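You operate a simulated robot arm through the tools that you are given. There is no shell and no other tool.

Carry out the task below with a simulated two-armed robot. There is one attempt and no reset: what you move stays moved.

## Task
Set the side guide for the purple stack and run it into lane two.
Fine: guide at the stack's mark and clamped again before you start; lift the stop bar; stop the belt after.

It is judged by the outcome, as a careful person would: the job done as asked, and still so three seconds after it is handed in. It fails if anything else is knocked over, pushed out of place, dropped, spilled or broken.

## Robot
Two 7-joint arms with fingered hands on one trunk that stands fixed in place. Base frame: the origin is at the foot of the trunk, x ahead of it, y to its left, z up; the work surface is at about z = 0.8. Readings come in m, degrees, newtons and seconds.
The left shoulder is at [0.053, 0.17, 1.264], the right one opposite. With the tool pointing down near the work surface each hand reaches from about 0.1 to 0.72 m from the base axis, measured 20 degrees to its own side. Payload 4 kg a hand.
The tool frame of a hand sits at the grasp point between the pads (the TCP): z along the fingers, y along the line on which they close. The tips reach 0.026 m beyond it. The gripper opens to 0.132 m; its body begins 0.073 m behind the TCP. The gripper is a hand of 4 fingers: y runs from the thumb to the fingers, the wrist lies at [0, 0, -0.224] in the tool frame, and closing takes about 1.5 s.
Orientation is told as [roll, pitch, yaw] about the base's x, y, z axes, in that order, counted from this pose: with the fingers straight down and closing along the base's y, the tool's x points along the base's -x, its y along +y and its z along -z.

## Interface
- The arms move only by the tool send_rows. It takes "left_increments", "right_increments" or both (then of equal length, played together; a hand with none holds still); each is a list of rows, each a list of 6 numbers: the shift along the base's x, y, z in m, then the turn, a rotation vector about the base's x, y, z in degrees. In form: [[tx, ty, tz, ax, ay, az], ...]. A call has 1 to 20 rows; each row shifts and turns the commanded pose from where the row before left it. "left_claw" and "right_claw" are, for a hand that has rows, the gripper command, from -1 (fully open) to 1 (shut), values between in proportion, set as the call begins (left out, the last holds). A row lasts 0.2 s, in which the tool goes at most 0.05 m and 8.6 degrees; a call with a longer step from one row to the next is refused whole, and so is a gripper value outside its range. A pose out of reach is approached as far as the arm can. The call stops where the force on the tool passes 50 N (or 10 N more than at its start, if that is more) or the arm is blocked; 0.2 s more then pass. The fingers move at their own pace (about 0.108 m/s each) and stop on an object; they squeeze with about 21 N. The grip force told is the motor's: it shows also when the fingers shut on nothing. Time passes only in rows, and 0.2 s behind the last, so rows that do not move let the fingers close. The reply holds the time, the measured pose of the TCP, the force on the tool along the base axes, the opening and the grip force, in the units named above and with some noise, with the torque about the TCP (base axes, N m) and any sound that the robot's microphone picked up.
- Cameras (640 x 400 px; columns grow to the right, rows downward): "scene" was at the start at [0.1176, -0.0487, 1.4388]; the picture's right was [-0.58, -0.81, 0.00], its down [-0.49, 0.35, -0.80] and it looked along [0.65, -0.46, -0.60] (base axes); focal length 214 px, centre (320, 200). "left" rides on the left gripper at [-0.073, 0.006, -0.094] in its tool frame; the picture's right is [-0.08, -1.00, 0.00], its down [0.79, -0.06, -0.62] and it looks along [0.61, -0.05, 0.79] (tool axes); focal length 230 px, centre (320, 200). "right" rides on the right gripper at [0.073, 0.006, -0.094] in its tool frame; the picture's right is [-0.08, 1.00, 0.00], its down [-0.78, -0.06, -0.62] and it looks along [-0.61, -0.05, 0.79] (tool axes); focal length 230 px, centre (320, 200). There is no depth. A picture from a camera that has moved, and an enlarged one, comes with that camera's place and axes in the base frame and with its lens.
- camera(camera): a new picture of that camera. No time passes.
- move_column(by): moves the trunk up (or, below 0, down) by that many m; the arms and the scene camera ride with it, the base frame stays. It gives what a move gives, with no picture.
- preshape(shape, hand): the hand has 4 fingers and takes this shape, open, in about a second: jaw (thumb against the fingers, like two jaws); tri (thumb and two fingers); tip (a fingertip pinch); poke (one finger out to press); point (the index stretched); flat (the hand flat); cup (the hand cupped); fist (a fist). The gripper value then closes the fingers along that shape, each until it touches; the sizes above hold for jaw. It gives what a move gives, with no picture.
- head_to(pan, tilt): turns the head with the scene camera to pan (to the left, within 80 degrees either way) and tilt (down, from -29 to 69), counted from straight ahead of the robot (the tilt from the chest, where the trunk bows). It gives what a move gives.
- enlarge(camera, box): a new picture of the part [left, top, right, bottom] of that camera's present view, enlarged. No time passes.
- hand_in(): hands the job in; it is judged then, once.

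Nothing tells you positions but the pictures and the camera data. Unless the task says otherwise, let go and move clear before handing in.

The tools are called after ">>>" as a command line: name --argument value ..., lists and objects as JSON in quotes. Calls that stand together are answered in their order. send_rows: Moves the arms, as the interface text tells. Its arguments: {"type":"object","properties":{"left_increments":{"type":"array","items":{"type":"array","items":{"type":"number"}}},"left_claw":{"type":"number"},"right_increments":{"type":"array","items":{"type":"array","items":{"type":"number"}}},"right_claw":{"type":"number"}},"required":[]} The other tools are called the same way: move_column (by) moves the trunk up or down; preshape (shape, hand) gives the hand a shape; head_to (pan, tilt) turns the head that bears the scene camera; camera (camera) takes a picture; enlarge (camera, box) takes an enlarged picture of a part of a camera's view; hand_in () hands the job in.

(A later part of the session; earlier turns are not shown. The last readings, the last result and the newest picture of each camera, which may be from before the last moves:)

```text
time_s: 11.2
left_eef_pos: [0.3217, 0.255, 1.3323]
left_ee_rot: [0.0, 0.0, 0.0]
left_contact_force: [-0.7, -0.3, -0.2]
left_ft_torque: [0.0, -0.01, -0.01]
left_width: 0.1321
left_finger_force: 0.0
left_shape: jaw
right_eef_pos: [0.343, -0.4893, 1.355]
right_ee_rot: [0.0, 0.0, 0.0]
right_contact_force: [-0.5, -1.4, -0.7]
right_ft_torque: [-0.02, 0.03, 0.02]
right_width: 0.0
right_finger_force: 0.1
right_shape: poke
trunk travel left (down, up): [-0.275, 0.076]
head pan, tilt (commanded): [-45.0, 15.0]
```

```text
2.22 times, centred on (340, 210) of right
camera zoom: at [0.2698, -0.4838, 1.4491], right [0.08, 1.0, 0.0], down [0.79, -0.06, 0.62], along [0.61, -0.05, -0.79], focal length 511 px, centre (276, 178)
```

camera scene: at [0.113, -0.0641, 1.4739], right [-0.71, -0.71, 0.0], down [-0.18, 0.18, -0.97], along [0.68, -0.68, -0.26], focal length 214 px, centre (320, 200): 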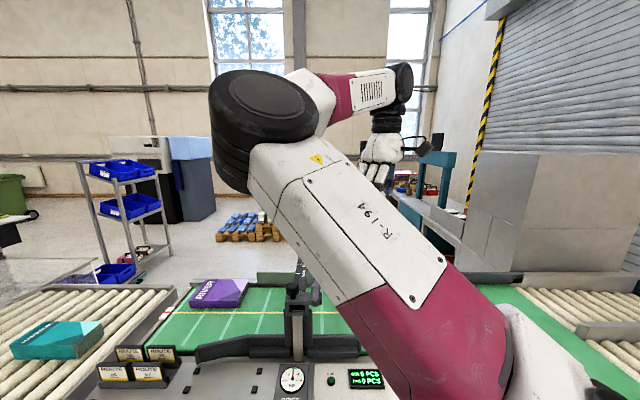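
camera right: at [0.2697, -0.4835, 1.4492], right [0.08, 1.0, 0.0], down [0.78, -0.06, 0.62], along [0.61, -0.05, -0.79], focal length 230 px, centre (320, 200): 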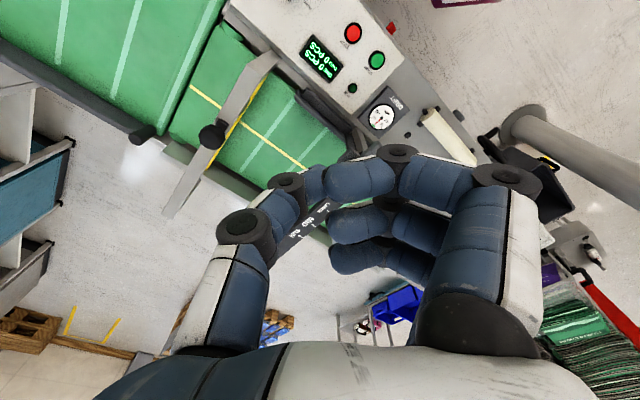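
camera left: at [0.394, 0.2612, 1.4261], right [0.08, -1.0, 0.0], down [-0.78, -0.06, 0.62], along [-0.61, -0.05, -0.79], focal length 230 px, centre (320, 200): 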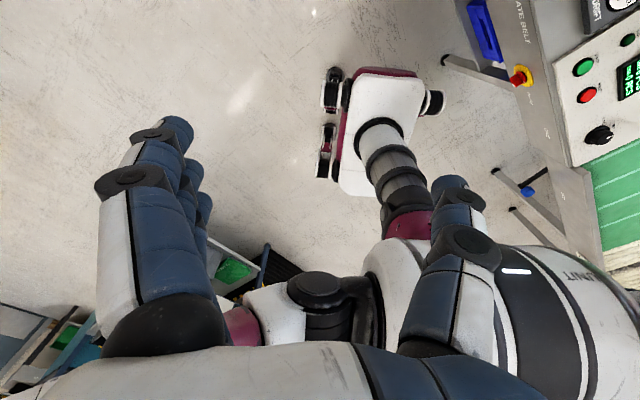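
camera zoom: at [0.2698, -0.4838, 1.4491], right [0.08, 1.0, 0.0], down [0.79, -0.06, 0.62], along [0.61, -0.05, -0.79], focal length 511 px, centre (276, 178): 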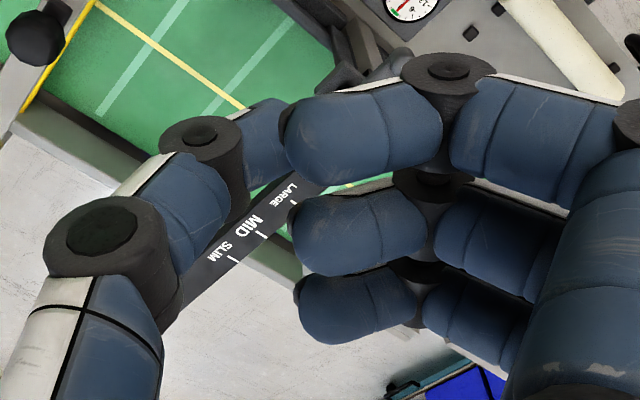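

In poke the index and thumb meet at a point. I'll try the "point" shape to compare how the index stretches.

>>> preshape --shape "point" --hand "right"

>>> camera --camera "right"

>>> enlarge --camera "scene" --box '[330, 60, 450, 220]'

```text
time_s: 12.1
left_eef_pos: [0.3217, 0.2549, 1.3328]
left_ee_rot: [0.0, 0.1, -0.1]
left_contact_force: [0.7, 0.2, -0.7]
left_ft_torque: [0.0, 0.0, -0.01]
left_width: 0.1319
left_finger_force: 0.0
left_shape: jaw
right_eef_pos: [0.3429, -0.4897, 1.3556]
right_ee_rot: [0.0, 0.0, 0.0]
right_contact_force: [-0.1, -0.2, 0.4]
right_ft_torque: [0.03, 0.01, 0.0]
right_width: 0.1262
right_finger_force: 0.0
right_shape: point
trunk travel left (down, up): [-0.275, 0.076]
head pan, tilt (commanded): [-45.0, 15.0]
```

```text
taken
camera right: at [0.2698, -0.4839, 1.4491], right [0.08, 1.0, 0.0], down [0.78, -0.06, 0.62], along [0.61, -0.05, -0.79], focal length 230 px, centre (320, 200)
```

right: 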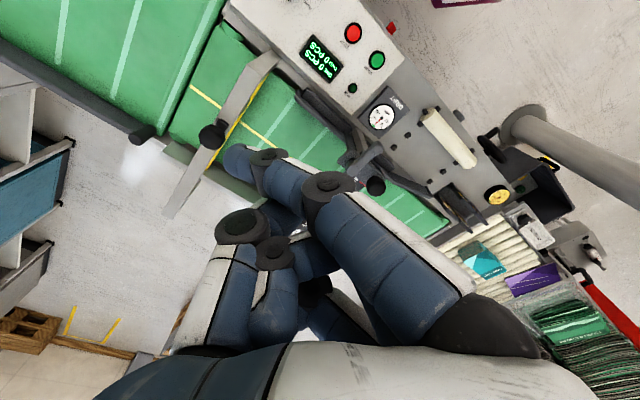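

```text
2.50 times, centred on (390, 140) of scene
camera zoom: at [0.113, -0.0641, 1.474], right [-0.71, -0.71, 0.0], down [-0.18, 0.18, -0.97], along [0.68, -0.68, -0.26], focal length 536 px, centre (145, 350)
```

zoom: 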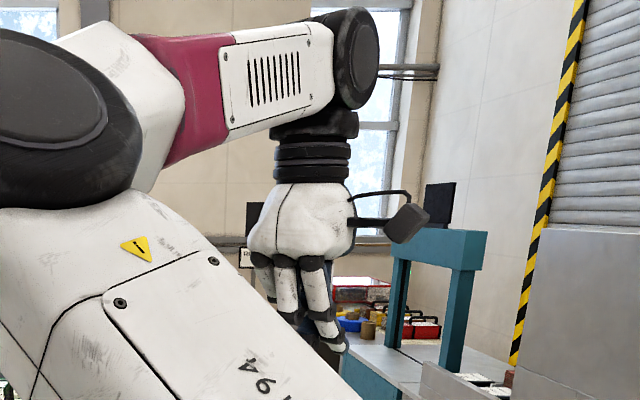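

"Point" bends across the palm, while "poke" puts the index tip near the tool axis, which suits pushing and pressing better. I'll return to poke and bring the hand nearer the carriage, high above it, where the head can see it from the side.

>>> preshape --shape "poke" --hand "right"

>>> send_rows --right_increments '[[0.03, 0.01, -0.02, 0, 0, 0], [0.03, 0.03, -0.02, 0, 0, 0], [0.03, 0.03, -0.02, 0, 0, 0], [0.0, 0.03, -0.02, 0, 0, 0], [0.0, 0.03, -0.02, 0, 0, 0], [0, 0.02, 0, 0, 0, 0]]'

>>> head_to --pan -35 --tilt 25

>>> camera --camera "scene"

```text
time_s: 13.0
left_eef_pos: [0.3215, 0.255, 1.3327]
left_ee_rot: [0.1, 0.0, 0.1]
left_contact_force: [-0.1, -0.4, 0.4]
left_ft_torque: [-0.03, 0.0, -0.02]
left_width: 0.132
left_finger_force: 0.1
left_shape: jaw
right_eef_pos: [0.3432, -0.4896, 1.3544]
right_ee_rot: [0.0, -0.1, 0.0]
right_contact_force: [0.0, -0.9, 0.1]
right_ft_torque: [0.0, -0.01, -0.01]
right_width: 0.0002
right_finger_force: 0.0
right_shape: poke
trunk travel left (down, up): [-0.275, 0.076]
head pan, tilt (commanded): [-45.0, 15.0]
```

```text
time_s: 14.4
left_eef_pos: [0.3197, 0.2568, 1.3336]
left_ee_rot: [0.0, -0.1, 0.0]
left_contact_force: [-0.6, -0.6, 0.2]
left_ft_torque: [0.02, 0.01, 0.02]
left_width: 0.1317
left_finger_force: 0.0
left_shape: jaw
right_eef_pos: [0.4281, -0.3524, 1.2465]
right_ee_rot: [3.2, 0.5, -1.9]
right_contact_force: [-0.5, 0.1, 0.7]
right_ft_torque: [-0.03, -0.04, -0.01]
right_width: 0.0
right_finger_force: 0.1
right_shape: poke
trunk travel left (down, up): [-0.275, 0.076]
head pan, tilt (commanded): [-45.0, 15.0]
```

```text
time_s: 15.2
left_eef_pos: [0.3206, 0.2558, 1.3341]
left_ee_rot: [0.0, -0.1, 0.0]
left_contact_force: [0.3, 0.2, 0.1]
left_ft_torque: [0.0, -0.04, 0.02]
left_width: 0.1317
left_finger_force: 0.0
left_shape: jaw
right_eef_pos: [0.4296, -0.3521, 1.2497]
right_ee_rot: [3.5, 0.2, -1.6]
right_contact_force: [0.4, -0.8, -1.0]
right_ft_torque: [0.03, -0.02, -0.02]
right_width: 0.0001
right_finger_force: 0.0
right_shape: poke
trunk travel left (down, up): [-0.275, 0.076]
head pan, tilt (commanded): [-35.0, 25.0]
```

```text
taken
camera scene: at [0.1223, -0.0512, 1.4578], right [-0.57, -0.82, 0.0], down [-0.35, 0.24, -0.91], along [0.74, -0.52, -0.42], focal length 214 px, centre (320, 200)
```

scene: 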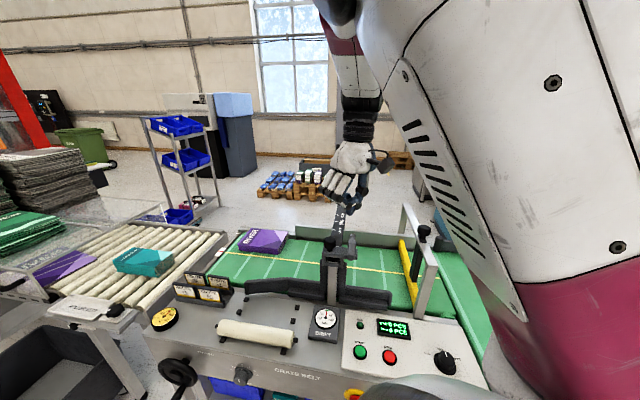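

Now the head sees the hand, gate and carriage clearly. Zooming on the hand and on the gate.

>>> enlarge --camera "scene" --box '[290, 120, 410, 220]'

>>> enlarge --camera "scene" --box '[370, 190, 470, 330]'

>>> enlarge --camera "scene" --box '[290, 220, 390, 320]'

>>> enlarge --camera "right" --box '[160, 60, 480, 300]'

```text
4.00 times, centred on (350, 170) of scene
camera zoom: at [0.1223, -0.0512, 1.4578], right [-0.57, -0.82, 0.0], down [-0.35, 0.24, -0.91], along [0.74, -0.52, -0.42], focal length 858 px, centre (200, 320)
```

zoom: 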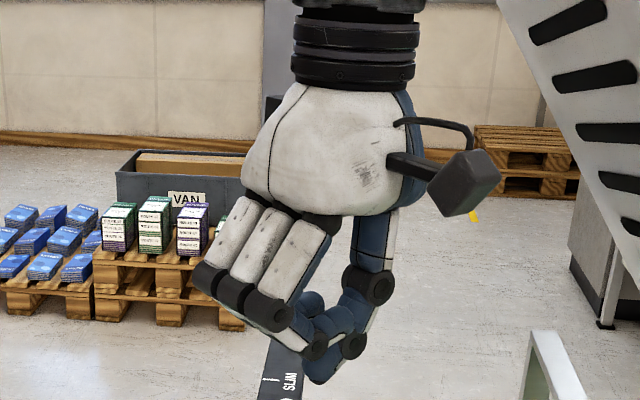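

```text
2.86 times, centred on (420, 260) of scene
camera zoom: at [0.1223, -0.0512, 1.4578], right [-0.57, -0.82, 0.0], down [-0.35, 0.24, -0.91], along [0.74, -0.52, -0.42], focal length 613 px, centre (34, 29)
```

zoom: 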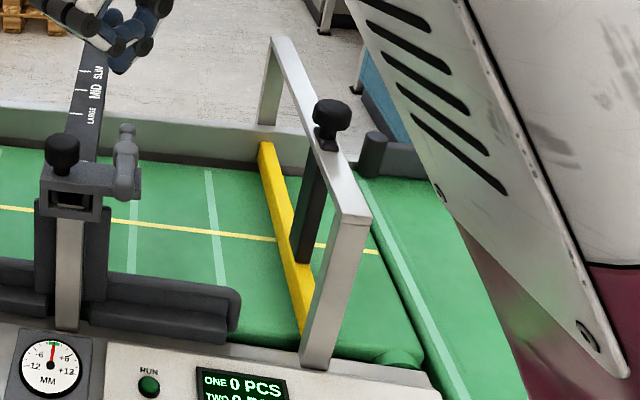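

```text
4.00 times, centred on (340, 270) of scene
camera zoom: at [0.1223, -0.0512, 1.4578], right [-0.57, -0.82, 0.0], down [-0.35, 0.24, -0.91], along [0.74, -0.52, -0.42], focal length 858 px, centre (240, -80)
```

zoom: 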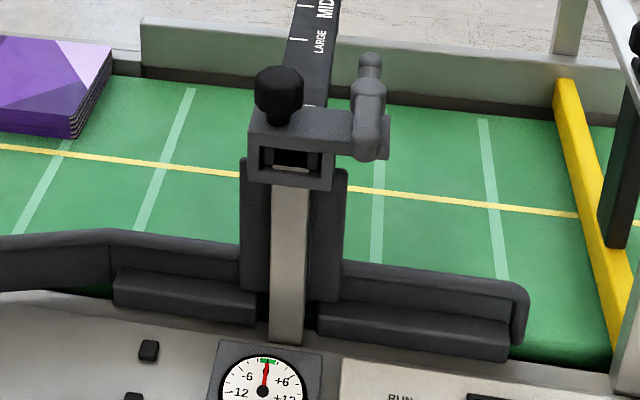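

```text
1.67 times, centred on (320, 180) of right
camera zoom: at [0.3567, -0.3485, 1.3436], right [0.11, 0.99, 0.06], down [0.78, -0.12, 0.61], along [0.61, -0.02, -0.79], focal length 384 px, centre (320, 233)
```

zoom: 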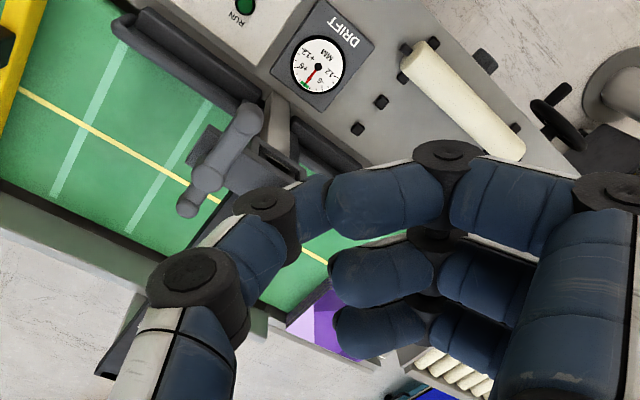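

The poke tip sits on the tool axis about 27 mm below the TCP, with the other fingers curled higher; the gate's knob carries a post down to the yellow bar, so it lifts straight up. Next I'll turn the hand and come beside the lever tip on its upstream side, still above it.

>>> send_rows --right_increments '[[0.01, 0, -0.015, 0, 0, 8.5], [0.01, 0, -0.015, 0, 0, 8.5], [0.01, 0, -0.015, 0, 0, 8.5], [0.01, 0, -0.015, 0, 0, 8.5], [0.01, 0, -0.015, 0, 0, 8.5], [0.01, 0, -0.015, 0, 0, 8.5], [0.005, 0, -0.01, 0, 0, 8.5], [0, 0, 0, 0, 0, 0]]'

>>> camera --camera "scene"

>>> camera --camera "right"

```text
time_s: 16.9
left_eef_pos: [0.3203, 0.2556, 1.3327]
left_ee_rot: [0.1, -0.1, 0.0]
left_contact_force: [0.0, -0.1, -0.4]
left_ft_torque: [-0.01, 0.03, -0.02]
left_width: 0.1317
left_finger_force: 0.0
left_shape: jaw
right_eef_pos: [0.4967, -0.3478, 1.1557]
right_ee_rot: [0.6, -2.0, 58.0]
right_contact_force: [0.4, -0.1, -0.4]
right_ft_torque: [0.0, 0.0, 0.02]
right_width: 0.0002
right_finger_force: 0.1
right_shape: poke
trunk travel left (down, up): [-0.275, 0.076]
head pan, tilt (commanded): [-35.0, 25.0]
```

```text
taken
camera scene: at [0.1224, -0.051, 1.4578], right [-0.57, -0.82, 0.0], down [-0.35, 0.24, -0.91], along [0.74, -0.52, -0.42], focal length 214 px, centre (320, 200)
```

scene: 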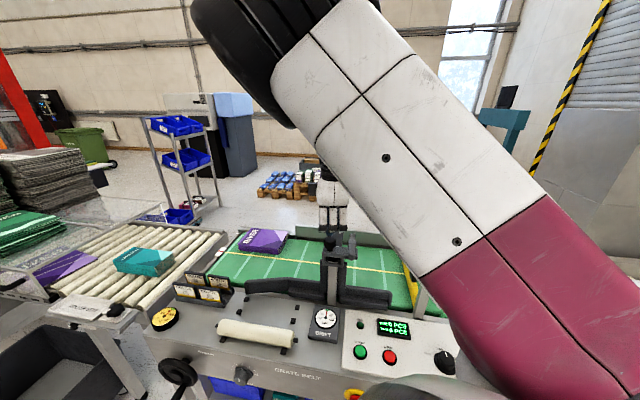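

```text
taken
camera right: at [0.4525, -0.4093, 1.2472], right [-0.81, 0.59, 0.01], down [0.46, 0.61, 0.64], along [0.37, 0.52, -0.77], focal length 230 px, centre (320, 200)
```

right: 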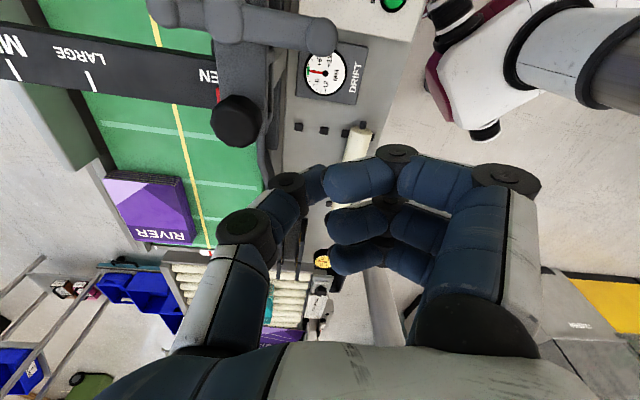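

The hand camera confirms the lever tip at about (0.46, -0.395, 1.06) and the knob at (0.544, -0.385). I'll turn to a 45° yaw, which keeps the thumb clear of the knob, and descend beside the lever tip.

>>> send_rows --right_increments '[[-0.005, -0.01, 0, 0, 0, -6.5], [-0.005, -0.01, 0, 0, 1.0, -6.5], [0, 0, -0.02, 0, 1.0, 0], [0, 0, -0.02, 0, 0, 0], [0, 0, -0.02, 0, 0, 0], [0, 0, -0.01, 0, 0, 0], [0, 0, 0, 0, 0, 0]]'

>>> camera --camera "right"

>>> enlarge --camera "scene" --box '[290, 180, 390, 280]'

```text
time_s: 18.6
left_eef_pos: [0.321, 0.2561, 1.3329]
left_ee_rot: [0.0, 0.0, 0.1]
left_contact_force: [-0.3, -0.1, 0.0]
left_ft_torque: [0.01, -0.01, 0.0]
left_width: 0.1319
left_finger_force: 0.0
left_shape: jaw
right_eef_pos: [0.4832, -0.3711, 1.0841]
right_ee_rot: [2.5, -0.4, 44.3]
right_contact_force: [-0.8, 0.4, -0.2]
right_ft_torque: [-0.02, 0.0, 0.02]
right_width: 0.0
right_finger_force: 0.1
right_shape: poke
trunk travel left (down, up): [-0.275, 0.076]
head pan, tilt (commanded): [-35.0, 25.0]
```

```text
taken
camera right: at [0.4305, -0.4207, 1.1784], right [-0.64, 0.77, 0.04], down [0.62, 0.48, 0.62], along [0.45, 0.42, -0.78], focal length 230 px, centre (320, 200)
```

right: 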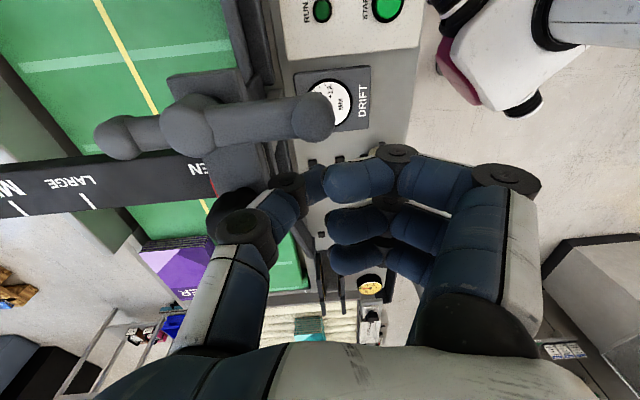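

```text
4.00 times, centred on (340, 230) of scene
camera zoom: at [0.1224, -0.0509, 1.4578], right [-0.57, -0.82, 0.0], down [-0.35, 0.24, -0.91], along [0.74, -0.52, -0.42], focal length 858 px, centre (240, 80)
```

zoom: 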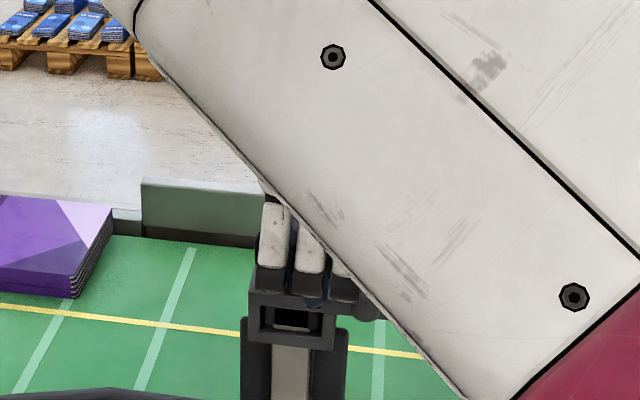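

The fingertip stands about 3 cm upstream of the lever tip with no contact. I'll lower it to lever height and start pushing the tip toward downstream, checking the force.

>>> send_rows --right_increments '[[0, 0, -0.012, 0, 0, 0], [-0.005, -0.008, 0, 0, 0, 0], [-0.005, -0.009, 0, 0, 0, 0], [-0.006, -0.008, 0, 0, 0, 0], [-0.006, -0.007, 0, 0, 0, 0]]'

>>> camera --camera "right"

```text
time_s: 19.8
left_eef_pos: [0.3206, 0.2562, 1.3327]
left_ee_rot: [0.0, 0.1, 0.0]
left_contact_force: [-1.0, 0.2, -0.1]
left_ft_torque: [0.0, -0.01, -0.05]
left_width: 0.1318
left_finger_force: 0.0
left_shape: jaw
right_eef_pos: [0.4656, -0.3935, 1.0734]
right_ee_rot: [1.6, 1.2, 46.2]
right_contact_force: [1.1, 3.5, 2.3]
right_ft_torque: [0.0, 0.0, 0.05]
right_width: 0.0
right_finger_force: 0.1
right_shape: poke
trunk travel left (down, up): [-0.275, 0.076]
head pan, tilt (commanded): [-35.0, 25.0]
```

```text
taken
camera right: at [0.4135, -0.4421, 1.1691], right [-0.67, 0.75, 0.03], down [0.61, 0.52, 0.6], along [0.43, 0.41, -0.8], focal length 230 px, centre (320, 200)
```

right: 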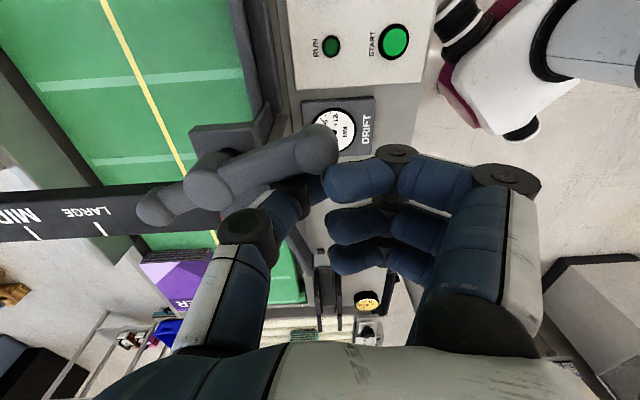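

The lever is turning under about 4 N. I'll continue along the arc.

>>> send_rows --right_increments '[[-0.007, -0.0095, 0, 0, 0, 0], [-0.0055, -0.01, 0, 0, 0, 0], [-0.004, -0.011, 0, 0, 0, 0], [-0.002, -0.012, 0, 0, 0, 0], [0, -0.012, 0, 0, 0, 0]]'

>>> camera --camera "right"

```text
time_s: 20.9
left_eef_pos: [0.3195, 0.2567, 1.333]
left_ee_rot: [0.0, 0.0, -0.2]
left_contact_force: [0.3, 0.3, 0.6]
left_ft_torque: [-0.01, 0.0, 0.0]
left_width: 0.1318
left_finger_force: 0.1
left_shape: jaw
right_eef_pos: [0.4482, -0.4457, 1.0746]
right_ee_rot: [1.4, 1.4, 46.6]
right_contact_force: [-1.1, 1.4, 2.6]
right_ft_torque: [-0.03, -0.04, 0.03]
right_width: 0.0
right_finger_force: 0.0
right_shape: poke
trunk travel left (down, up): [-0.275, 0.076]
head pan, tilt (commanded): [-35.0, 25.0]
```

```text
taken
camera right: at [0.3964, -0.4947, 1.1699], right [-0.67, 0.74, 0.02], down [0.61, 0.53, 0.6], along [0.43, 0.41, -0.8], focal length 230 px, centre (320, 200)
```

right: 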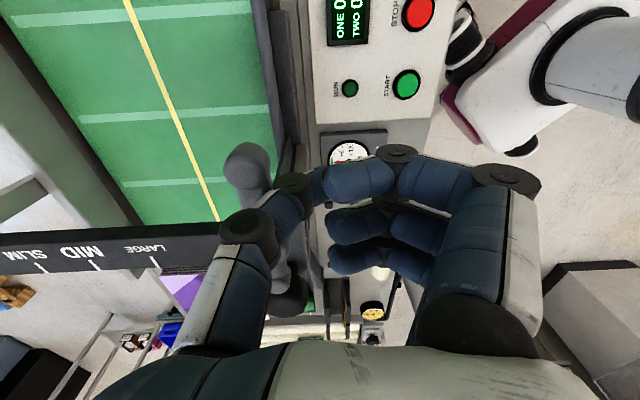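

The lever now points almost square to the scale bar. I'll push a little more to find its stop.

>>> send_rows --right_increments '[[0.002, -0.008, 0, 0, 0, 0], [0.003, -0.008, 0, 0, 0, 0]]'

>>> camera --camera "right"

```text
time_s: 21.6
left_eef_pos: [0.3206, 0.2553, 1.3315]
left_ee_rot: [0.0, 0.0, 0.0]
left_contact_force: [-0.2, 0.5, -0.1]
left_ft_torque: [0.02, 0.02, -0.02]
left_width: 0.1318
left_finger_force: 0.1
left_shape: jaw
right_eef_pos: [0.4523, -0.4619, 1.0734]
right_ee_rot: [1.5, 1.4, 46.4]
right_contact_force: [-1.2, 2.3, 1.9]
right_ft_torque: [-0.02, -0.04, 0.0]
right_width: 0.0
right_finger_force: 0.1
right_shape: poke
trunk travel left (down, up): [-0.275, 0.076]
head pan, tilt (commanded): [-35.0, 25.0]
```

```text
taken
camera right: at [0.4016, -0.511, 1.1694], right [-0.67, 0.74, 0.02], down [0.61, 0.53, 0.6], along [0.43, 0.41, -0.8], focal length 230 px, centre (320, 200)
```

right: 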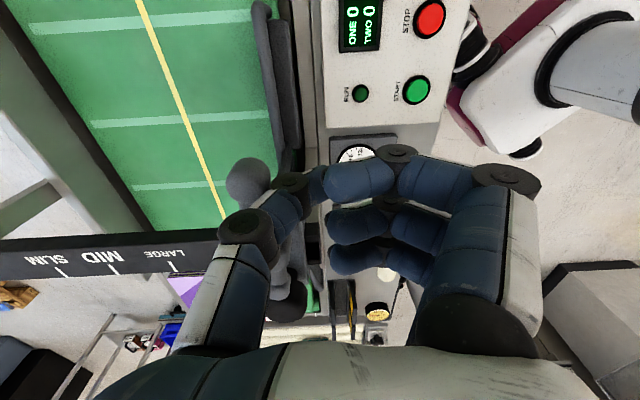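

No hard stop yet, but it's past a quarter turn. I'll lift straight off and look at the lever.

>>> send_rows --right_increments '[[0.003, 0.006, 0.0, 0, 0, 0], [0, 0, 0.03, 0, 0, 0], [0, 0, 0.03, 0, 0, 0], [-0.02, 0.0, 0.03, 0, 0, 0], [-0.03, 0.0, 0.03, 0, 0, 0]]'

>>> camera --camera "right"

>>> camera --camera "scene"

```text
time_s: 22.8
left_eef_pos: [0.3215, 0.2562, 1.3325]
left_ee_rot: [0.0, -0.2, 0.0]
left_contact_force: [-0.2, 0.7, -0.6]
left_ft_torque: [0.01, 0.01, -0.04]
left_width: 0.1318
left_finger_force: 0.1
left_shape: jaw
right_eef_pos: [0.4048, -0.4549, 1.1951]
right_ee_rot: [1.5, 1.3, 46.5]
right_contact_force: [-0.3, 0.1, 0.3]
right_ft_torque: [0.03, -0.02, 0.01]
right_width: 0.0
right_finger_force: 0.1
right_shape: poke
trunk travel left (down, up): [-0.275, 0.076]
head pan, tilt (commanded): [-35.0, 25.0]
```

```text
taken
camera right: at [0.3542, -0.5041, 1.2905], right [-0.67, 0.74, 0.02], down [0.61, 0.53, 0.6], along [0.43, 0.41, -0.8], focal length 230 px, centre (320, 200)
```

right: 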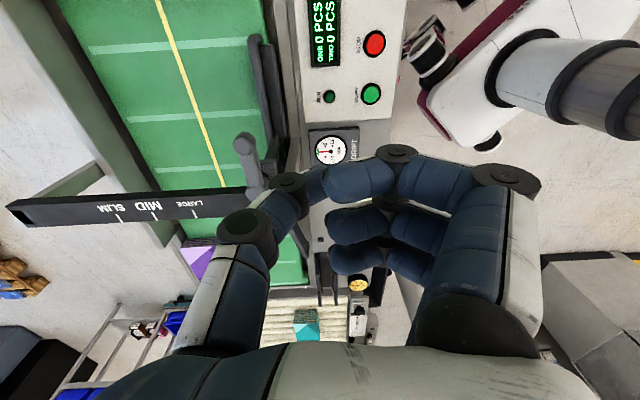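

```text
taken
camera scene: at [0.1215, -0.0506, 1.4579], right [-0.57, -0.82, 0.0], down [-0.35, 0.24, -0.91], along [0.74, -0.52, -0.42], focal length 214 px, centre (320, 200)
```

scene: 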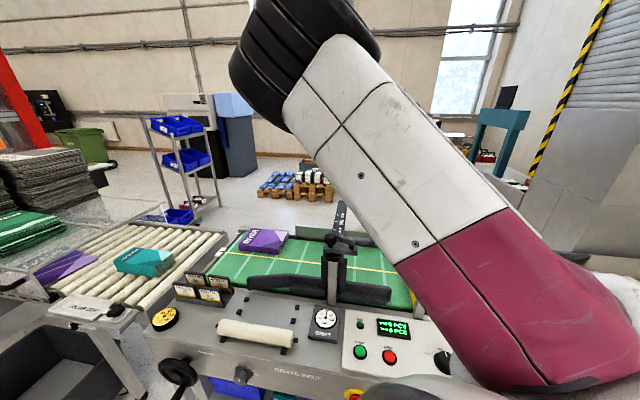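

The lever now lies across the bar, so the clamp should be open. I'll switch the right hand to jaw to take the carriage knob, and look at knob and lever before going in.

>>> preshape --shape "jaw" --hand "right"

>>> send_rows --right_increments '[[0.02, 0.02, 0.02, 0, 0, 0], [0.02, 0.02, 0.02, 0, 0, 0], [0, 0, 0, 0, 0, 0]]' --right_claw -0.4

>>> camera --camera "right"

```text
time_s: 23.6
left_eef_pos: [0.3211, 0.2544, 1.332]
left_ee_rot: [0.0, 0.0, 0.1]
left_contact_force: [0.1, 0.1, 1.0]
left_ft_torque: [0.0, 0.02, 0.02]
left_width: 0.1322
left_finger_force: 0.0
left_shape: jaw
right_eef_pos: [0.4056, -0.4557, 1.1936]
right_ee_rot: [1.5, 1.2, 46.6]
right_contact_force: [-0.3, 0.3, 0.1]
right_ft_torque: [0.04, 0.0, 0.02]
right_width: 0.1318
right_finger_force: 0.2
right_shape: jaw
trunk travel left (down, up): [-0.275, 0.076]
head pan, tilt (commanded): [-35.0, 25.0]
```

```text
time_s: 24.4
left_eef_pos: [0.3205, 0.2565, 1.3317]
left_ee_rot: [0.0, 0.0, 0.0]
left_contact_force: [0.7, -1.4, 0.2]
left_ft_torque: [-0.02, -0.01, -0.02]
left_width: 0.1319
left_finger_force: 0.0
left_shape: jaw
right_eef_pos: [0.4416, -0.4227, 1.2275]
right_ee_rot: [2.4, 0.8, 45.3]
right_contact_force: [-0.6, 0.1, 0.3]
right_ft_torque: [0.01, 0.02, 0.04]
right_width: 0.0926
right_finger_force: 0.1
right_shape: jaw
trunk travel left (down, up): [-0.275, 0.076]
head pan, tilt (commanded): [-35.0, 25.0]
```

```text
taken
camera right: at [0.3899, -0.4727, 1.3235], right [-0.65, 0.76, 0.04], down [0.62, 0.5, 0.6], along [0.44, 0.42, -0.8], focal length 230 px, centre (320, 200)
```

right: 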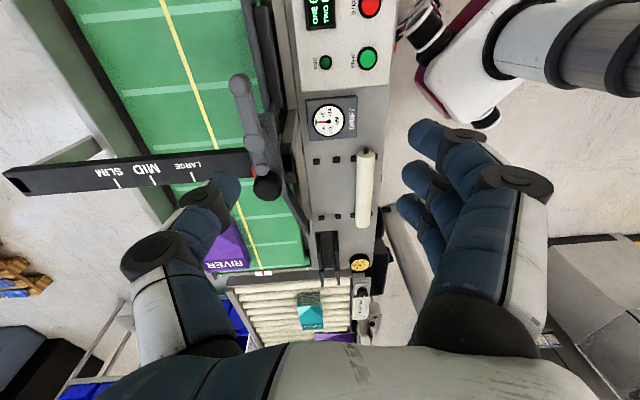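

The hand camera now looks right over the knob and lever. Zooming in to locate them.

>>> enlarge --camera "right" --box '[200, 60, 320, 210]'

>>> enlarge --camera "scene" --box '[290, 180, 410, 300]'

```text
2.67 times, centred on (260, 135) of right
camera zoom: at [0.3899, -0.4727, 1.3235], right [-0.65, 0.76, 0.04], down [0.62, 0.5, 0.6], along [0.44, 0.42, -0.8], focal length 614 px, centre (480, 373)
```

zoom: 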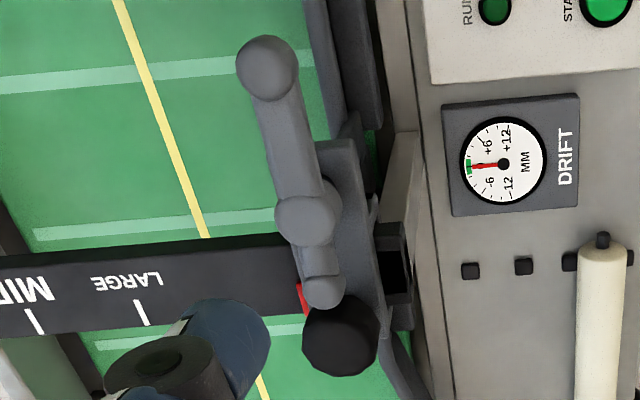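

```text
3.33 times, centred on (350, 240) of scene
camera zoom: at [0.1223, -0.0505, 1.4578], right [-0.57, -0.82, 0.0], down [-0.35, 0.24, -0.91], along [0.74, -0.52, -0.42], focal length 715 px, centre (220, 67)
```

zoom: 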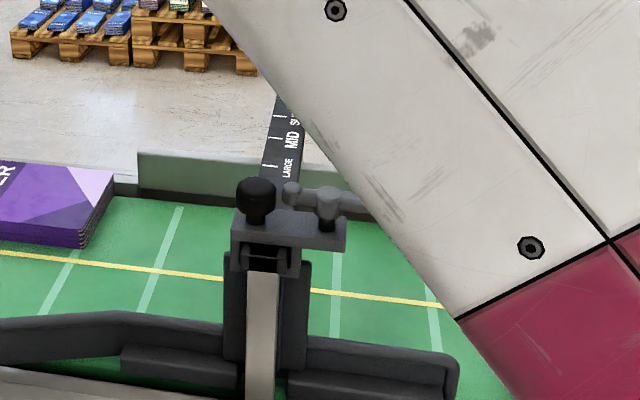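

The carriage has crept about 1.5 cm along the scale, so the clamp is indeed open. Next I bring the open hand over the knob, leaning 18° outward so the reach suffices later, and check alignment in the hand camera (TCP projects to the picture centre).

>>> send_rows --right_increments '[[0.029, 0.0057, -0.015, -3.2, -3.2, 0], [0.029, 0.0057, -0.015, -3.2, -3.2, 0], [0.029, 0.0057, -0.015, -3.2, -3.2, 0], [0.029, 0.0057, -0.015, -3.2, -3.2, 0], [0, 0, 0, 0, 0, 0]]'

>>> camera --camera "right"

>>> camera --camera "scene"

```text
time_s: 25.6
left_eef_pos: [0.3214, 0.2562, 1.3332]
left_ee_rot: [0.1, -0.1, 0.0]
left_contact_force: [-0.8, 0.0, -1.0]
left_ft_torque: [-0.01, 0.03, -0.02]
left_width: 0.1318
left_finger_force: 0.0
left_shape: jaw
right_eef_pos: [0.553, -0.4139, 1.1651]
right_ee_rot: [-14.7, 0.2, 43.2]
right_contact_force: [-0.4, -0.6, -0.7]
right_ft_torque: [0.0, -0.03, 0.01]
right_width: 0.0927
right_finger_force: 0.2
right_shape: jaw
trunk travel left (down, up): [-0.275, 0.076]
head pan, tilt (commanded): [-35.0, 25.0]
```

```text
taken
camera right: at [0.4803, -0.4423, 1.2538], right [-0.6, 0.75, -0.25], down [0.51, 0.61, 0.61], along [0.61, 0.24, -0.75], focal length 230 px, centre (320, 200)
```

right: 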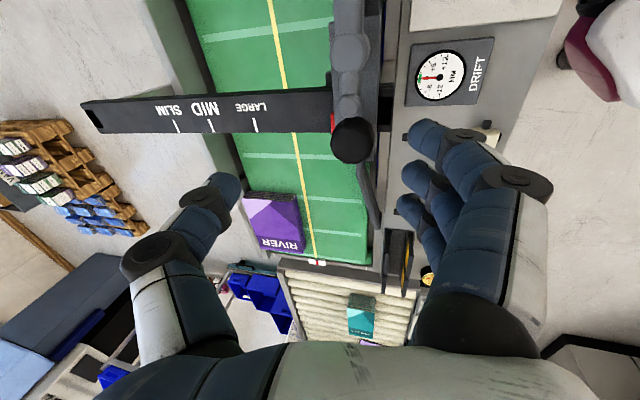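

```text
taken
camera scene: at [0.1218, -0.0508, 1.4579], right [-0.57, -0.82, 0.0], down [-0.35, 0.24, -0.91], along [0.74, -0.52, -0.42], focal length 214 px, centre (320, 200)
```

scene: 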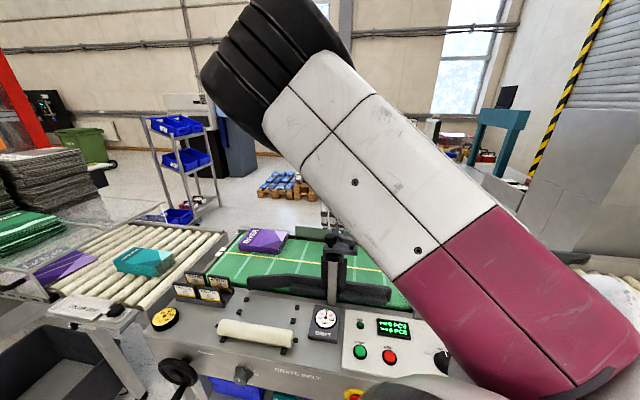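

The knob is at about (0.556, -0.406); the hand is nearly over it. I'll centre and go down halfway, then recheck.

>>> send_rows --right_increments '[[0.003, 0.007, -0.02, 0, 0, 0], [0, 0, -0.02, 0, 0, 0], [0, 0, -0.015, 0, 0, 0], [0, 0, 0, 0, 0, 0]]'

>>> camera --camera "right"

```text
time_s: 26.6
left_eef_pos: [0.3202, 0.2559, 1.3328]
left_ee_rot: [0.1, 0.0, 0.0]
left_contact_force: [-0.3, 0.4, -0.7]
left_ft_torque: [0.0, -0.01, 0.01]
left_width: 0.1318
left_finger_force: 0.0
left_shape: jaw
right_eef_pos: [0.5575, -0.4063, 1.1169]
right_ee_rot: [-15.3, -0.3, 43.2]
right_contact_force: [0.0, 0.3, 0.1]
right_ft_torque: [-0.04, 0.0, 0.02]
right_width: 0.0929
right_finger_force: 0.1
right_shape: jaw
trunk travel left (down, up): [-0.275, 0.076]
head pan, tilt (commanded): [-35.0, 25.0]
```

```text
taken
camera right: at [0.4842, -0.4336, 1.2054], right [-0.6, 0.76, -0.26], down [0.5, 0.61, 0.62], along [0.62, 0.24, -0.74], focal length 230 px, centre (320, 200)
```

right: 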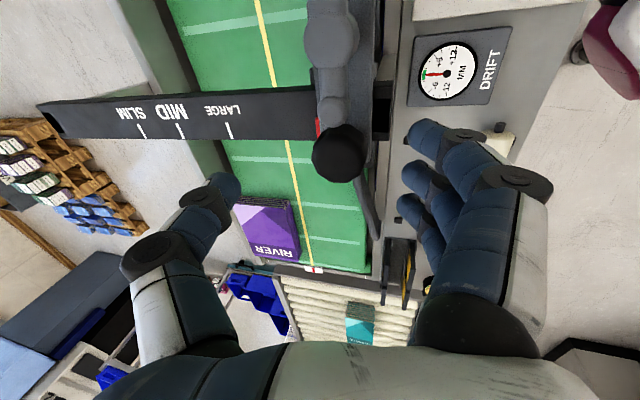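

Aligned with the knob in both directions. Going down to the knob's height.

>>> send_rows --right_increments '[[-0.001, -0.001, -0.017, 0, 0, 0], [0, 0, -0.016, 0, 0, 0], [0, 0, -0.014, 0, 0, 0], [0, 0, 0, 0, 0, 0]]'

>>> camera --camera "right"

```text
time_s: 27.6
left_eef_pos: [0.3204, 0.2568, 1.3325]
left_ee_rot: [0.0, 0.0, 0.1]
left_contact_force: [0.0, 0.6, -0.2]
left_ft_torque: [0.02, 0.01, 0.01]
left_width: 0.1317
left_finger_force: 0.1
left_shape: jaw
right_eef_pos: [0.5562, -0.4079, 1.0686]
right_ee_rot: [-15.5, -0.2, 43.0]
right_contact_force: [0.2, -0.5, -0.8]
right_ft_torque: [0.01, -0.03, -0.03]
right_width: 0.0928
right_finger_force: 0.1
right_shape: jaw
trunk travel left (down, up): [-0.275, 0.076]
head pan, tilt (commanded): [-35.0, 25.0]
```

```text
taken
camera right: at [0.4825, -0.4346, 1.1581], right [-0.6, 0.76, -0.26], down [0.5, 0.61, 0.61], along [0.62, 0.23, -0.74], focal length 230 px, centre (320, 200)
```

right: 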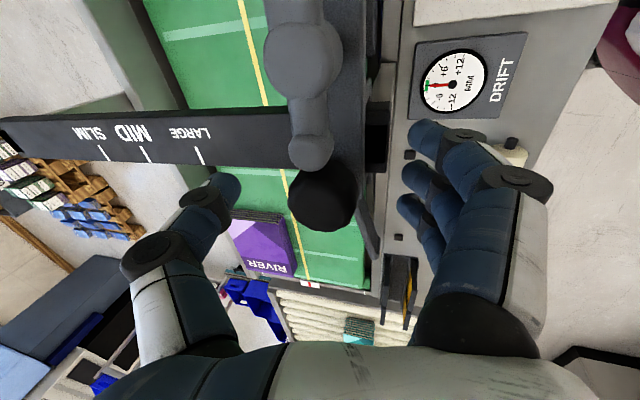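

The knob is centred between thumb and fingers. I'll go 6 mm lower and close on it.

>>> send_rows --right_increments '[[0, 0, -0.006, 0, 0, 0], [0, 0, 0, 0, 0, 0]]'

>>> send_rows --right_increments '[[0, 0, 0, 0, 0, 0], [0, 0, 0, 0, 0, 0], [0, 0, 0, 0, 0, 0], [0, 0, 0, 0, 0, 0], [0, 0, 0, 0, 0, 0], [0, 0, 0, 0, 0, 0]]' --right_claw 1.0

>>> camera --camera "right"

```text
time_s: 28.2
left_eef_pos: [0.3215, 0.2553, 1.3332]
left_ee_rot: [-0.1, 0.0, 0.0]
left_contact_force: [-0.6, 0.7, 0.4]
left_ft_torque: [0.02, -0.01, -0.03]
left_width: 0.132
left_finger_force: 0.2
left_shape: jaw
right_eef_pos: [0.5566, -0.4081, 1.0639]
right_ee_rot: [-15.5, -0.1, 42.9]
right_contact_force: [0.6, -0.1, -0.1]
right_ft_torque: [0.05, -0.01, -0.02]
right_width: 0.0928
right_finger_force: 0.1
right_shape: jaw
trunk travel left (down, up): [-0.275, 0.076]
head pan, tilt (commanded): [-35.0, 25.0]
```

```text
time_s: 29.6
left_eef_pos: [0.3205, 0.2579, 1.3318]
left_ee_rot: [-0.1, 0.0, 0.0]
left_contact_force: [0.3, -1.0, 0.0]
left_ft_torque: [-0.01, -0.03, 0.0]
left_width: 0.132
left_finger_force: 0.0
left_shape: jaw
right_eef_pos: [0.5554, -0.4072, 1.0608]
right_ee_rot: [-15.3, 0.3, 42.9]
right_contact_force: [4.2, 3.4, 17.4]
right_ft_torque: [0.57, 0.11, -0.09]
right_width: 0.0314
right_finger_force: 20.8
right_shape: jaw
trunk travel left (down, up): [-0.275, 0.076]
head pan, tilt (commanded): [-35.0, 25.0]
```

```text
taken
camera right: at [0.4812, -0.4342, 1.1509], right [-0.6, 0.76, -0.26], down [0.51, 0.61, 0.61], along [0.62, 0.23, -0.75], focal length 230 px, centre (320, 200)
```

right: 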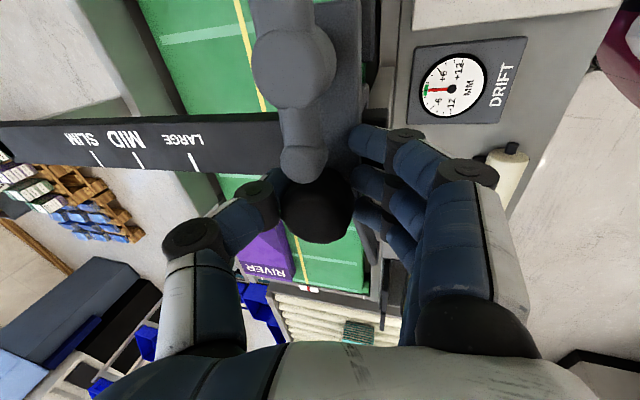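

The knob is held (31 mm, 21 N). I'll slide the carriage gently along the scale toward the far side and watch forces.

>>> send_rows --right_increments '[[0.007, -0.007, 0.002, 0, 0, 0], [0.012, -0.012, 0, 0, 0, 0], [0.012, -0.012, 0, 0, 0, 0]]'

>>> camera --camera "right"

```text
time_s: 30.4
left_eef_pos: [0.3178, 0.2513, 1.3349]
left_ee_rot: [0.2, -0.2, 0.1]
left_contact_force: [0.7, -0.5, -0.3]
left_ft_torque: [0.02, -0.02, 0.03]
left_width: 0.132
left_finger_force: 0.0
left_shape: jaw
right_eef_pos: [0.5881, -0.4278, 1.0663]
right_ee_rot: [-16.5, 2.0, 45.5]
right_contact_force: [-28.7, -26.8, -2.9]
right_ft_torque: [-0.47, 0.48, 0.3]
right_width: 0.026
right_finger_force: 21.3
right_shape: jaw
trunk travel left (down, up): [-0.275, 0.076]
head pan, tilt (commanded): [-35.0, 25.0]
```

```text
taken
camera right: at [0.5171, -0.4547, 1.1577], right [-0.63, 0.72, -0.29], down [0.48, 0.66, 0.58], along [0.6, 0.23, -0.76], focal length 230 px, centre (320, 200)
```

right: 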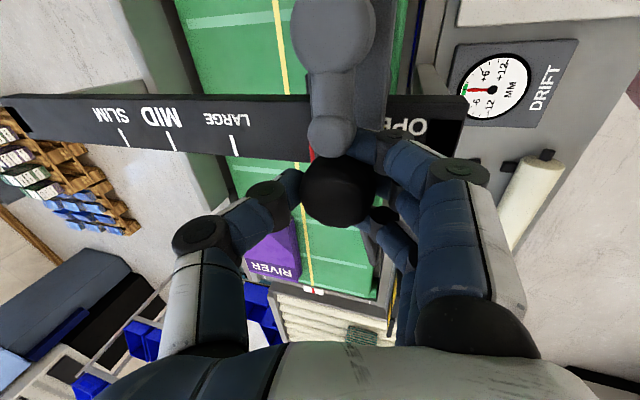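

The carriage moved with the hand, but there's a sideways load of about 39 N. I'll let it settle without moving and read the force again.

>>> send_rows --right_increments '[[0, 0, 0, 0, 0, 0], [0, 0, 0, 0, 0, 0]]'

>>> enlarge --camera "right" --box '[200, 60, 480, 240]'

>>> enlarge --camera "scene" --box '[280, 180, 420, 300]'

```text
time_s: 31.1
left_eef_pos: [0.3179, 0.2504, 1.3351]
left_ee_rot: [0.3, -0.2, -0.2]
left_contact_force: [-0.7, -0.1, 0.6]
left_ft_torque: [-0.03, 0.02, -0.02]
left_width: 0.1319
left_finger_force: 0.0
left_shape: jaw
right_eef_pos: [0.5889, -0.4264, 1.0671]
right_ee_rot: [-16.4, 1.9, 45.6]
right_contact_force: [-29.4, -33.6, -5.0]
right_ft_torque: [-0.61, 0.45, 0.36]
right_width: 0.0258
right_finger_force: 21.1
right_shape: jaw
trunk travel left (down, up): [-0.275, 0.076]
head pan, tilt (commanded): [-35.0, 25.0]
```

```text
2.22 times, centred on (340, 150) of right
camera zoom: at [0.5165, -0.4542, 1.1575], right [-0.64, 0.72, -0.28], down [0.48, 0.66, 0.58], along [0.6, 0.23, -0.76], focal length 511 px, centre (276, 311)
```

zoom: 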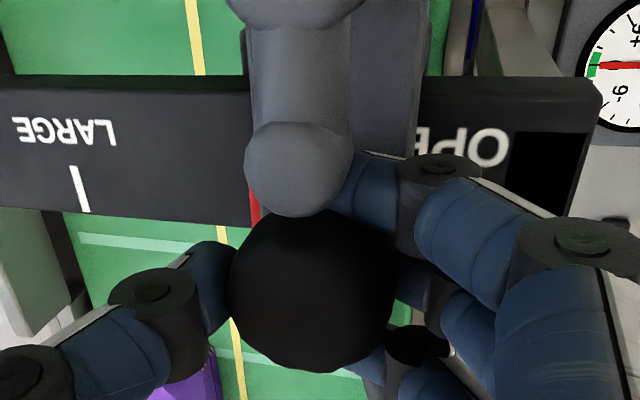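

```text
3.33 times, centred on (350, 240) of scene
camera zoom: at [0.1184, -0.0562, 1.4579], right [-0.57, -0.82, 0.0], down [-0.34, 0.25, -0.91], along [0.74, -0.52, -0.42], focal length 715 px, centre (220, 67)
```

zoom: 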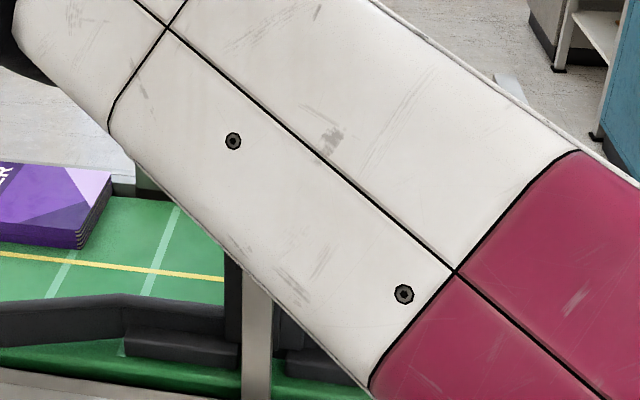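

The sideways load comes from the arm's tracking offset changing as it reaches out, so the hand wants to sit about 1 cm too far upstream. I'll shift the command back downstream in small steps to relieve it.

>>> send_rows --right_increments '[[-0.003, -0.004, 0, 0, 0, 0], [0, 0, 0, 0, 0, 0]]'

```text
time_s: 31.6
left_eef_pos: [0.3189, 0.2507, 1.3346]
left_ee_rot: [0.2, -0.1, 0.0]
left_contact_force: [-0.2, 0.4, 0.0]
left_ft_torque: [-0.01, 0.02, -0.01]
left_width: 0.1321
left_finger_force: 0.0
left_shape: jaw
right_eef_pos: [0.5885, -0.4264, 1.0674]
right_ee_rot: [-16.4, 1.5, 45.9]
right_contact_force: [-23.1, -25.7, -9.4]
right_ft_torque: [-0.52, 0.29, 0.25]
right_width: 0.0253
right_finger_force: 21.2
right_shape: jaw
trunk travel left (down, up): [-0.275, 0.076]
head pan, tilt (commanded): [-35.0, 25.0]
```

That reduced it from 44 to 34 N, so the direction is right. I'll continue relieving.

>>> send_rows --right_increments '[[-0.004, -0.005, 0, 0, 0, 0], [-0.003, -0.004, 0, 0, 0, 0], [0, 0, 0, 0, 0, 0]]'

```text
time_s: 32.5
left_eef_pos: [0.3227, 0.2574, 1.3326]
left_ee_rot: [-0.1, 0.0, 0.1]
left_contact_force: [0.8, -0.1, 0.4]
left_ft_torque: [0.0, 0.0, 0.02]
left_width: 0.1321
left_finger_force: 0.1
left_shape: jaw
right_eef_pos: [0.5875, -0.4287, 1.0679]
right_ee_rot: [-16.6, 1.5, 46.2]
right_contact_force: [3.8, 8.7, -10.8]
right_ft_torque: [0.06, -0.09, -0.19]
right_width: 0.0254
right_finger_force: 20.4
right_shape: jaw
trunk travel left (down, up): [-0.275, 0.076]
head pan, tilt (commanded): [-35.0, 25.0]
```

The load is down to about 10 N. Continuing the slide in small steps, with force checks.

>>> send_rows --right_increments '[[0.007, -0.008, -0.002, 0, 0, 0], [0.008, -0.009, 0, 0, 0, 0], [0, 0, 0, 0, 0, 0]]'

>>> camera --camera "right"

```text
time_s: 33.2
left_eef_pos: [0.3241, 0.257, 1.3321]
left_ee_rot: [-0.1, 0.1, 0.0]
left_contact_force: [0.0, 0.1, 0.6]
left_ft_torque: [0.0, 0.03, 0.0]
left_width: 0.1319
left_finger_force: 0.0
left_shape: jaw
right_eef_pos: [0.6039, -0.4467, 1.0677]
right_ee_rot: [-16.7, 1.9, 46.2]
right_contact_force: [18.5, 15.9, -0.9]
right_ft_torque: [0.27, -0.33, -0.3]
right_width: 0.0254
right_finger_force: 20.6
right_shape: jaw
trunk travel left (down, up): [-0.275, 0.076]
head pan, tilt (commanded): [-35.0, 25.0]
```

```text
taken
camera right: at [0.5319, -0.474, 1.1566], right [-0.64, 0.71, -0.29], down [0.47, 0.66, 0.58], along [0.61, 0.24, -0.76], focal length 230 px, centre (320, 200)
```

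right: 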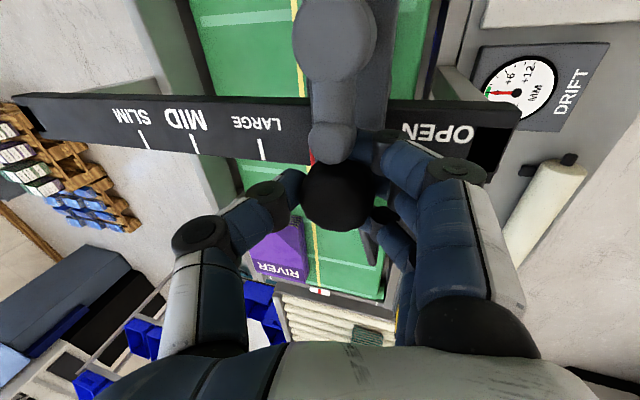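

Sliding well; the load now is 24 N the other way, so I'll trim the path upstream while continuing.

>>> send_rows --right_increments '[[0.004, 0.003, 0, 0, 0, 0], [0.009, -0.006, 0, 0, 0, 0], [0.007, -0.007, 0, 0, 0, 0], [0, 0, 0, 0, 0, 0]]'

```text
time_s: 34.2
left_eef_pos: [0.322, 0.2551, 1.3329]
left_ee_rot: [-0.1, 0.0, 0.0]
left_contact_force: [-0.6, 0.2, -0.4]
left_ft_torque: [0.01, -0.01, 0.0]
left_width: 0.1315
left_finger_force: 0.1
left_shape: jaw
right_eef_pos: [0.6187, -0.4602, 1.066]
right_ee_rot: [-16.7, 1.9, 45.9]
right_contact_force: [-1.7, -3.6, 0.8]
right_ft_torque: [-0.07, 0.04, 0.05]
right_width: 0.0259
right_finger_force: 20.8
right_shape: jaw
trunk travel left (down, up): [-0.275, 0.076]
head pan, tilt (commanded): [-35.0, 25.0]
```

Forces are near zero now. Checking the pointer against the marks.

>>> enlarge --camera "right" --box '[160, 80, 360, 220]'

```text
2.86 times, centred on (260, 150) of right
camera zoom: at [0.5473, -0.4876, 1.1564], right [-0.64, 0.71, -0.29], down [0.47, 0.66, 0.58], along [0.61, 0.24, -0.76], focal length 657 px, centre (491, 343)
```

zoom: 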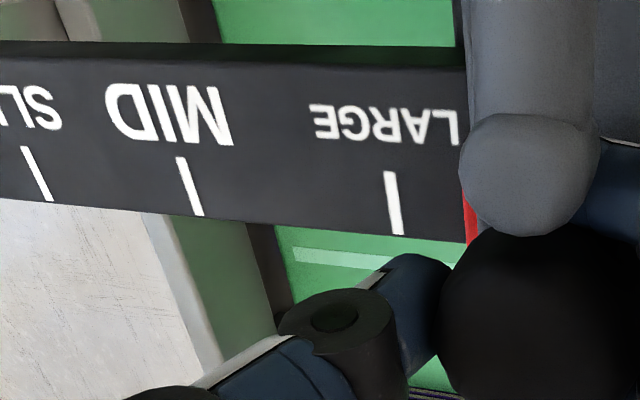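

Pointer is about 2 cm short of LARGE and 7 cm short of MID. Continuing the slide 3 cm.

>>> send_rows --right_increments '[[0.008, -0.007, 0, 0, 0, 0], [0.008, -0.007, 0, 0, 0, 0], [0.006, -0.006, 0, 0, 0, 0], [0, 0, 0, 0, 0, 0]]'

>>> enlarge --camera "right" --box '[160, 80, 360, 220]'

```text
time_s: 35.2
left_eef_pos: [0.3189, 0.2555, 1.3347]
left_ee_rot: [0.1, -0.1, 0.0]
left_contact_force: [0.3, -0.2, -0.7]
left_ft_torque: [0.0, 0.0, -0.01]
left_width: 0.1317
left_finger_force: 0.1
left_shape: jaw
right_eef_pos: [0.6397, -0.4814, 1.0645]
right_ee_rot: [-16.8, 1.8, 46.0]
right_contact_force: [-10.7, -10.1, -0.2]
right_ft_torque: [-0.16, 0.19, 0.16]
right_width: 0.0262
right_finger_force: 20.7
right_shape: jaw
trunk travel left (down, up): [-0.275, 0.076]
head pan, tilt (commanded): [-35.0, 25.0]
```

```text
2.86 times, centred on (260, 150) of right
camera zoom: at [0.5684, -0.5082, 1.1563], right [-0.64, 0.71, -0.29], down [0.47, 0.66, 0.58], along [0.61, 0.24, -0.76], focal length 657 px, centre (491, 343)
```

zoom: 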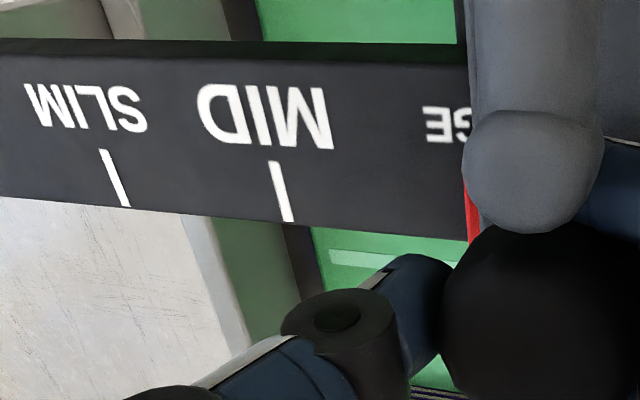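

Past LARGE; about 5.3 cm to MID remain. Continuing 4 cm with a small downstream trim.

>>> send_rows --right_increments '[[0.005, -0.01, 0, 0, 0, 0], [0.006, -0.008, 0, 0, 0, 0], [0.007, -0.007, 0, 0, 0, 0], [0.007, -0.007, 0, 0, 0, 0], [0, 0, 0, 0, 0, 0]]'

>>> enlarge --camera "right" --box '[160, 80, 360, 220]'

```text
time_s: 36.5
left_eef_pos: [0.3214, 0.2566, 1.3321]
left_ee_rot: [0.0, 0.0, 0.0]
left_contact_force: [0.3, -0.8, -0.1]
left_ft_torque: [-0.02, 0.01, 0.01]
left_width: 0.132
left_finger_force: 0.0
left_shape: jaw
right_eef_pos: [0.6672, -0.5099, 1.0652]
right_ee_rot: [-16.7, 1.7, 46.1]
right_contact_force: [4.9, 3.5, 1.1]
right_ft_torque: [0.05, -0.06, -0.08]
right_width: 0.0259
right_finger_force: 21.2
right_shape: jaw
trunk travel left (down, up): [-0.275, 0.076]
head pan, tilt (commanded): [-35.0, 25.0]
```

```text
2.86 times, centred on (260, 150) of right
camera zoom: at [0.5959, -0.5371, 1.1559], right [-0.64, 0.71, -0.29], down [0.47, 0.66, 0.58], along [0.61, 0.24, -0.76], focal length 657 px, centre (491, 343)
```

zoom: 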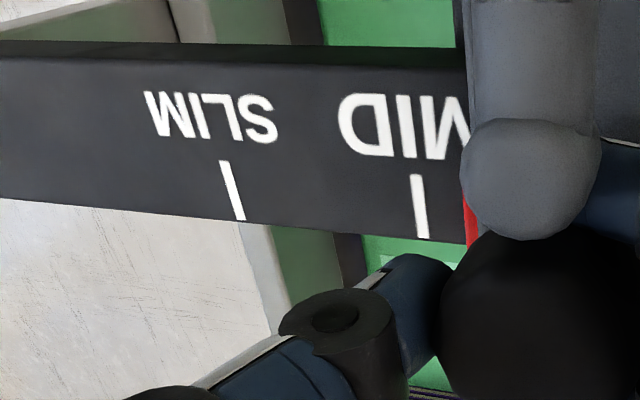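

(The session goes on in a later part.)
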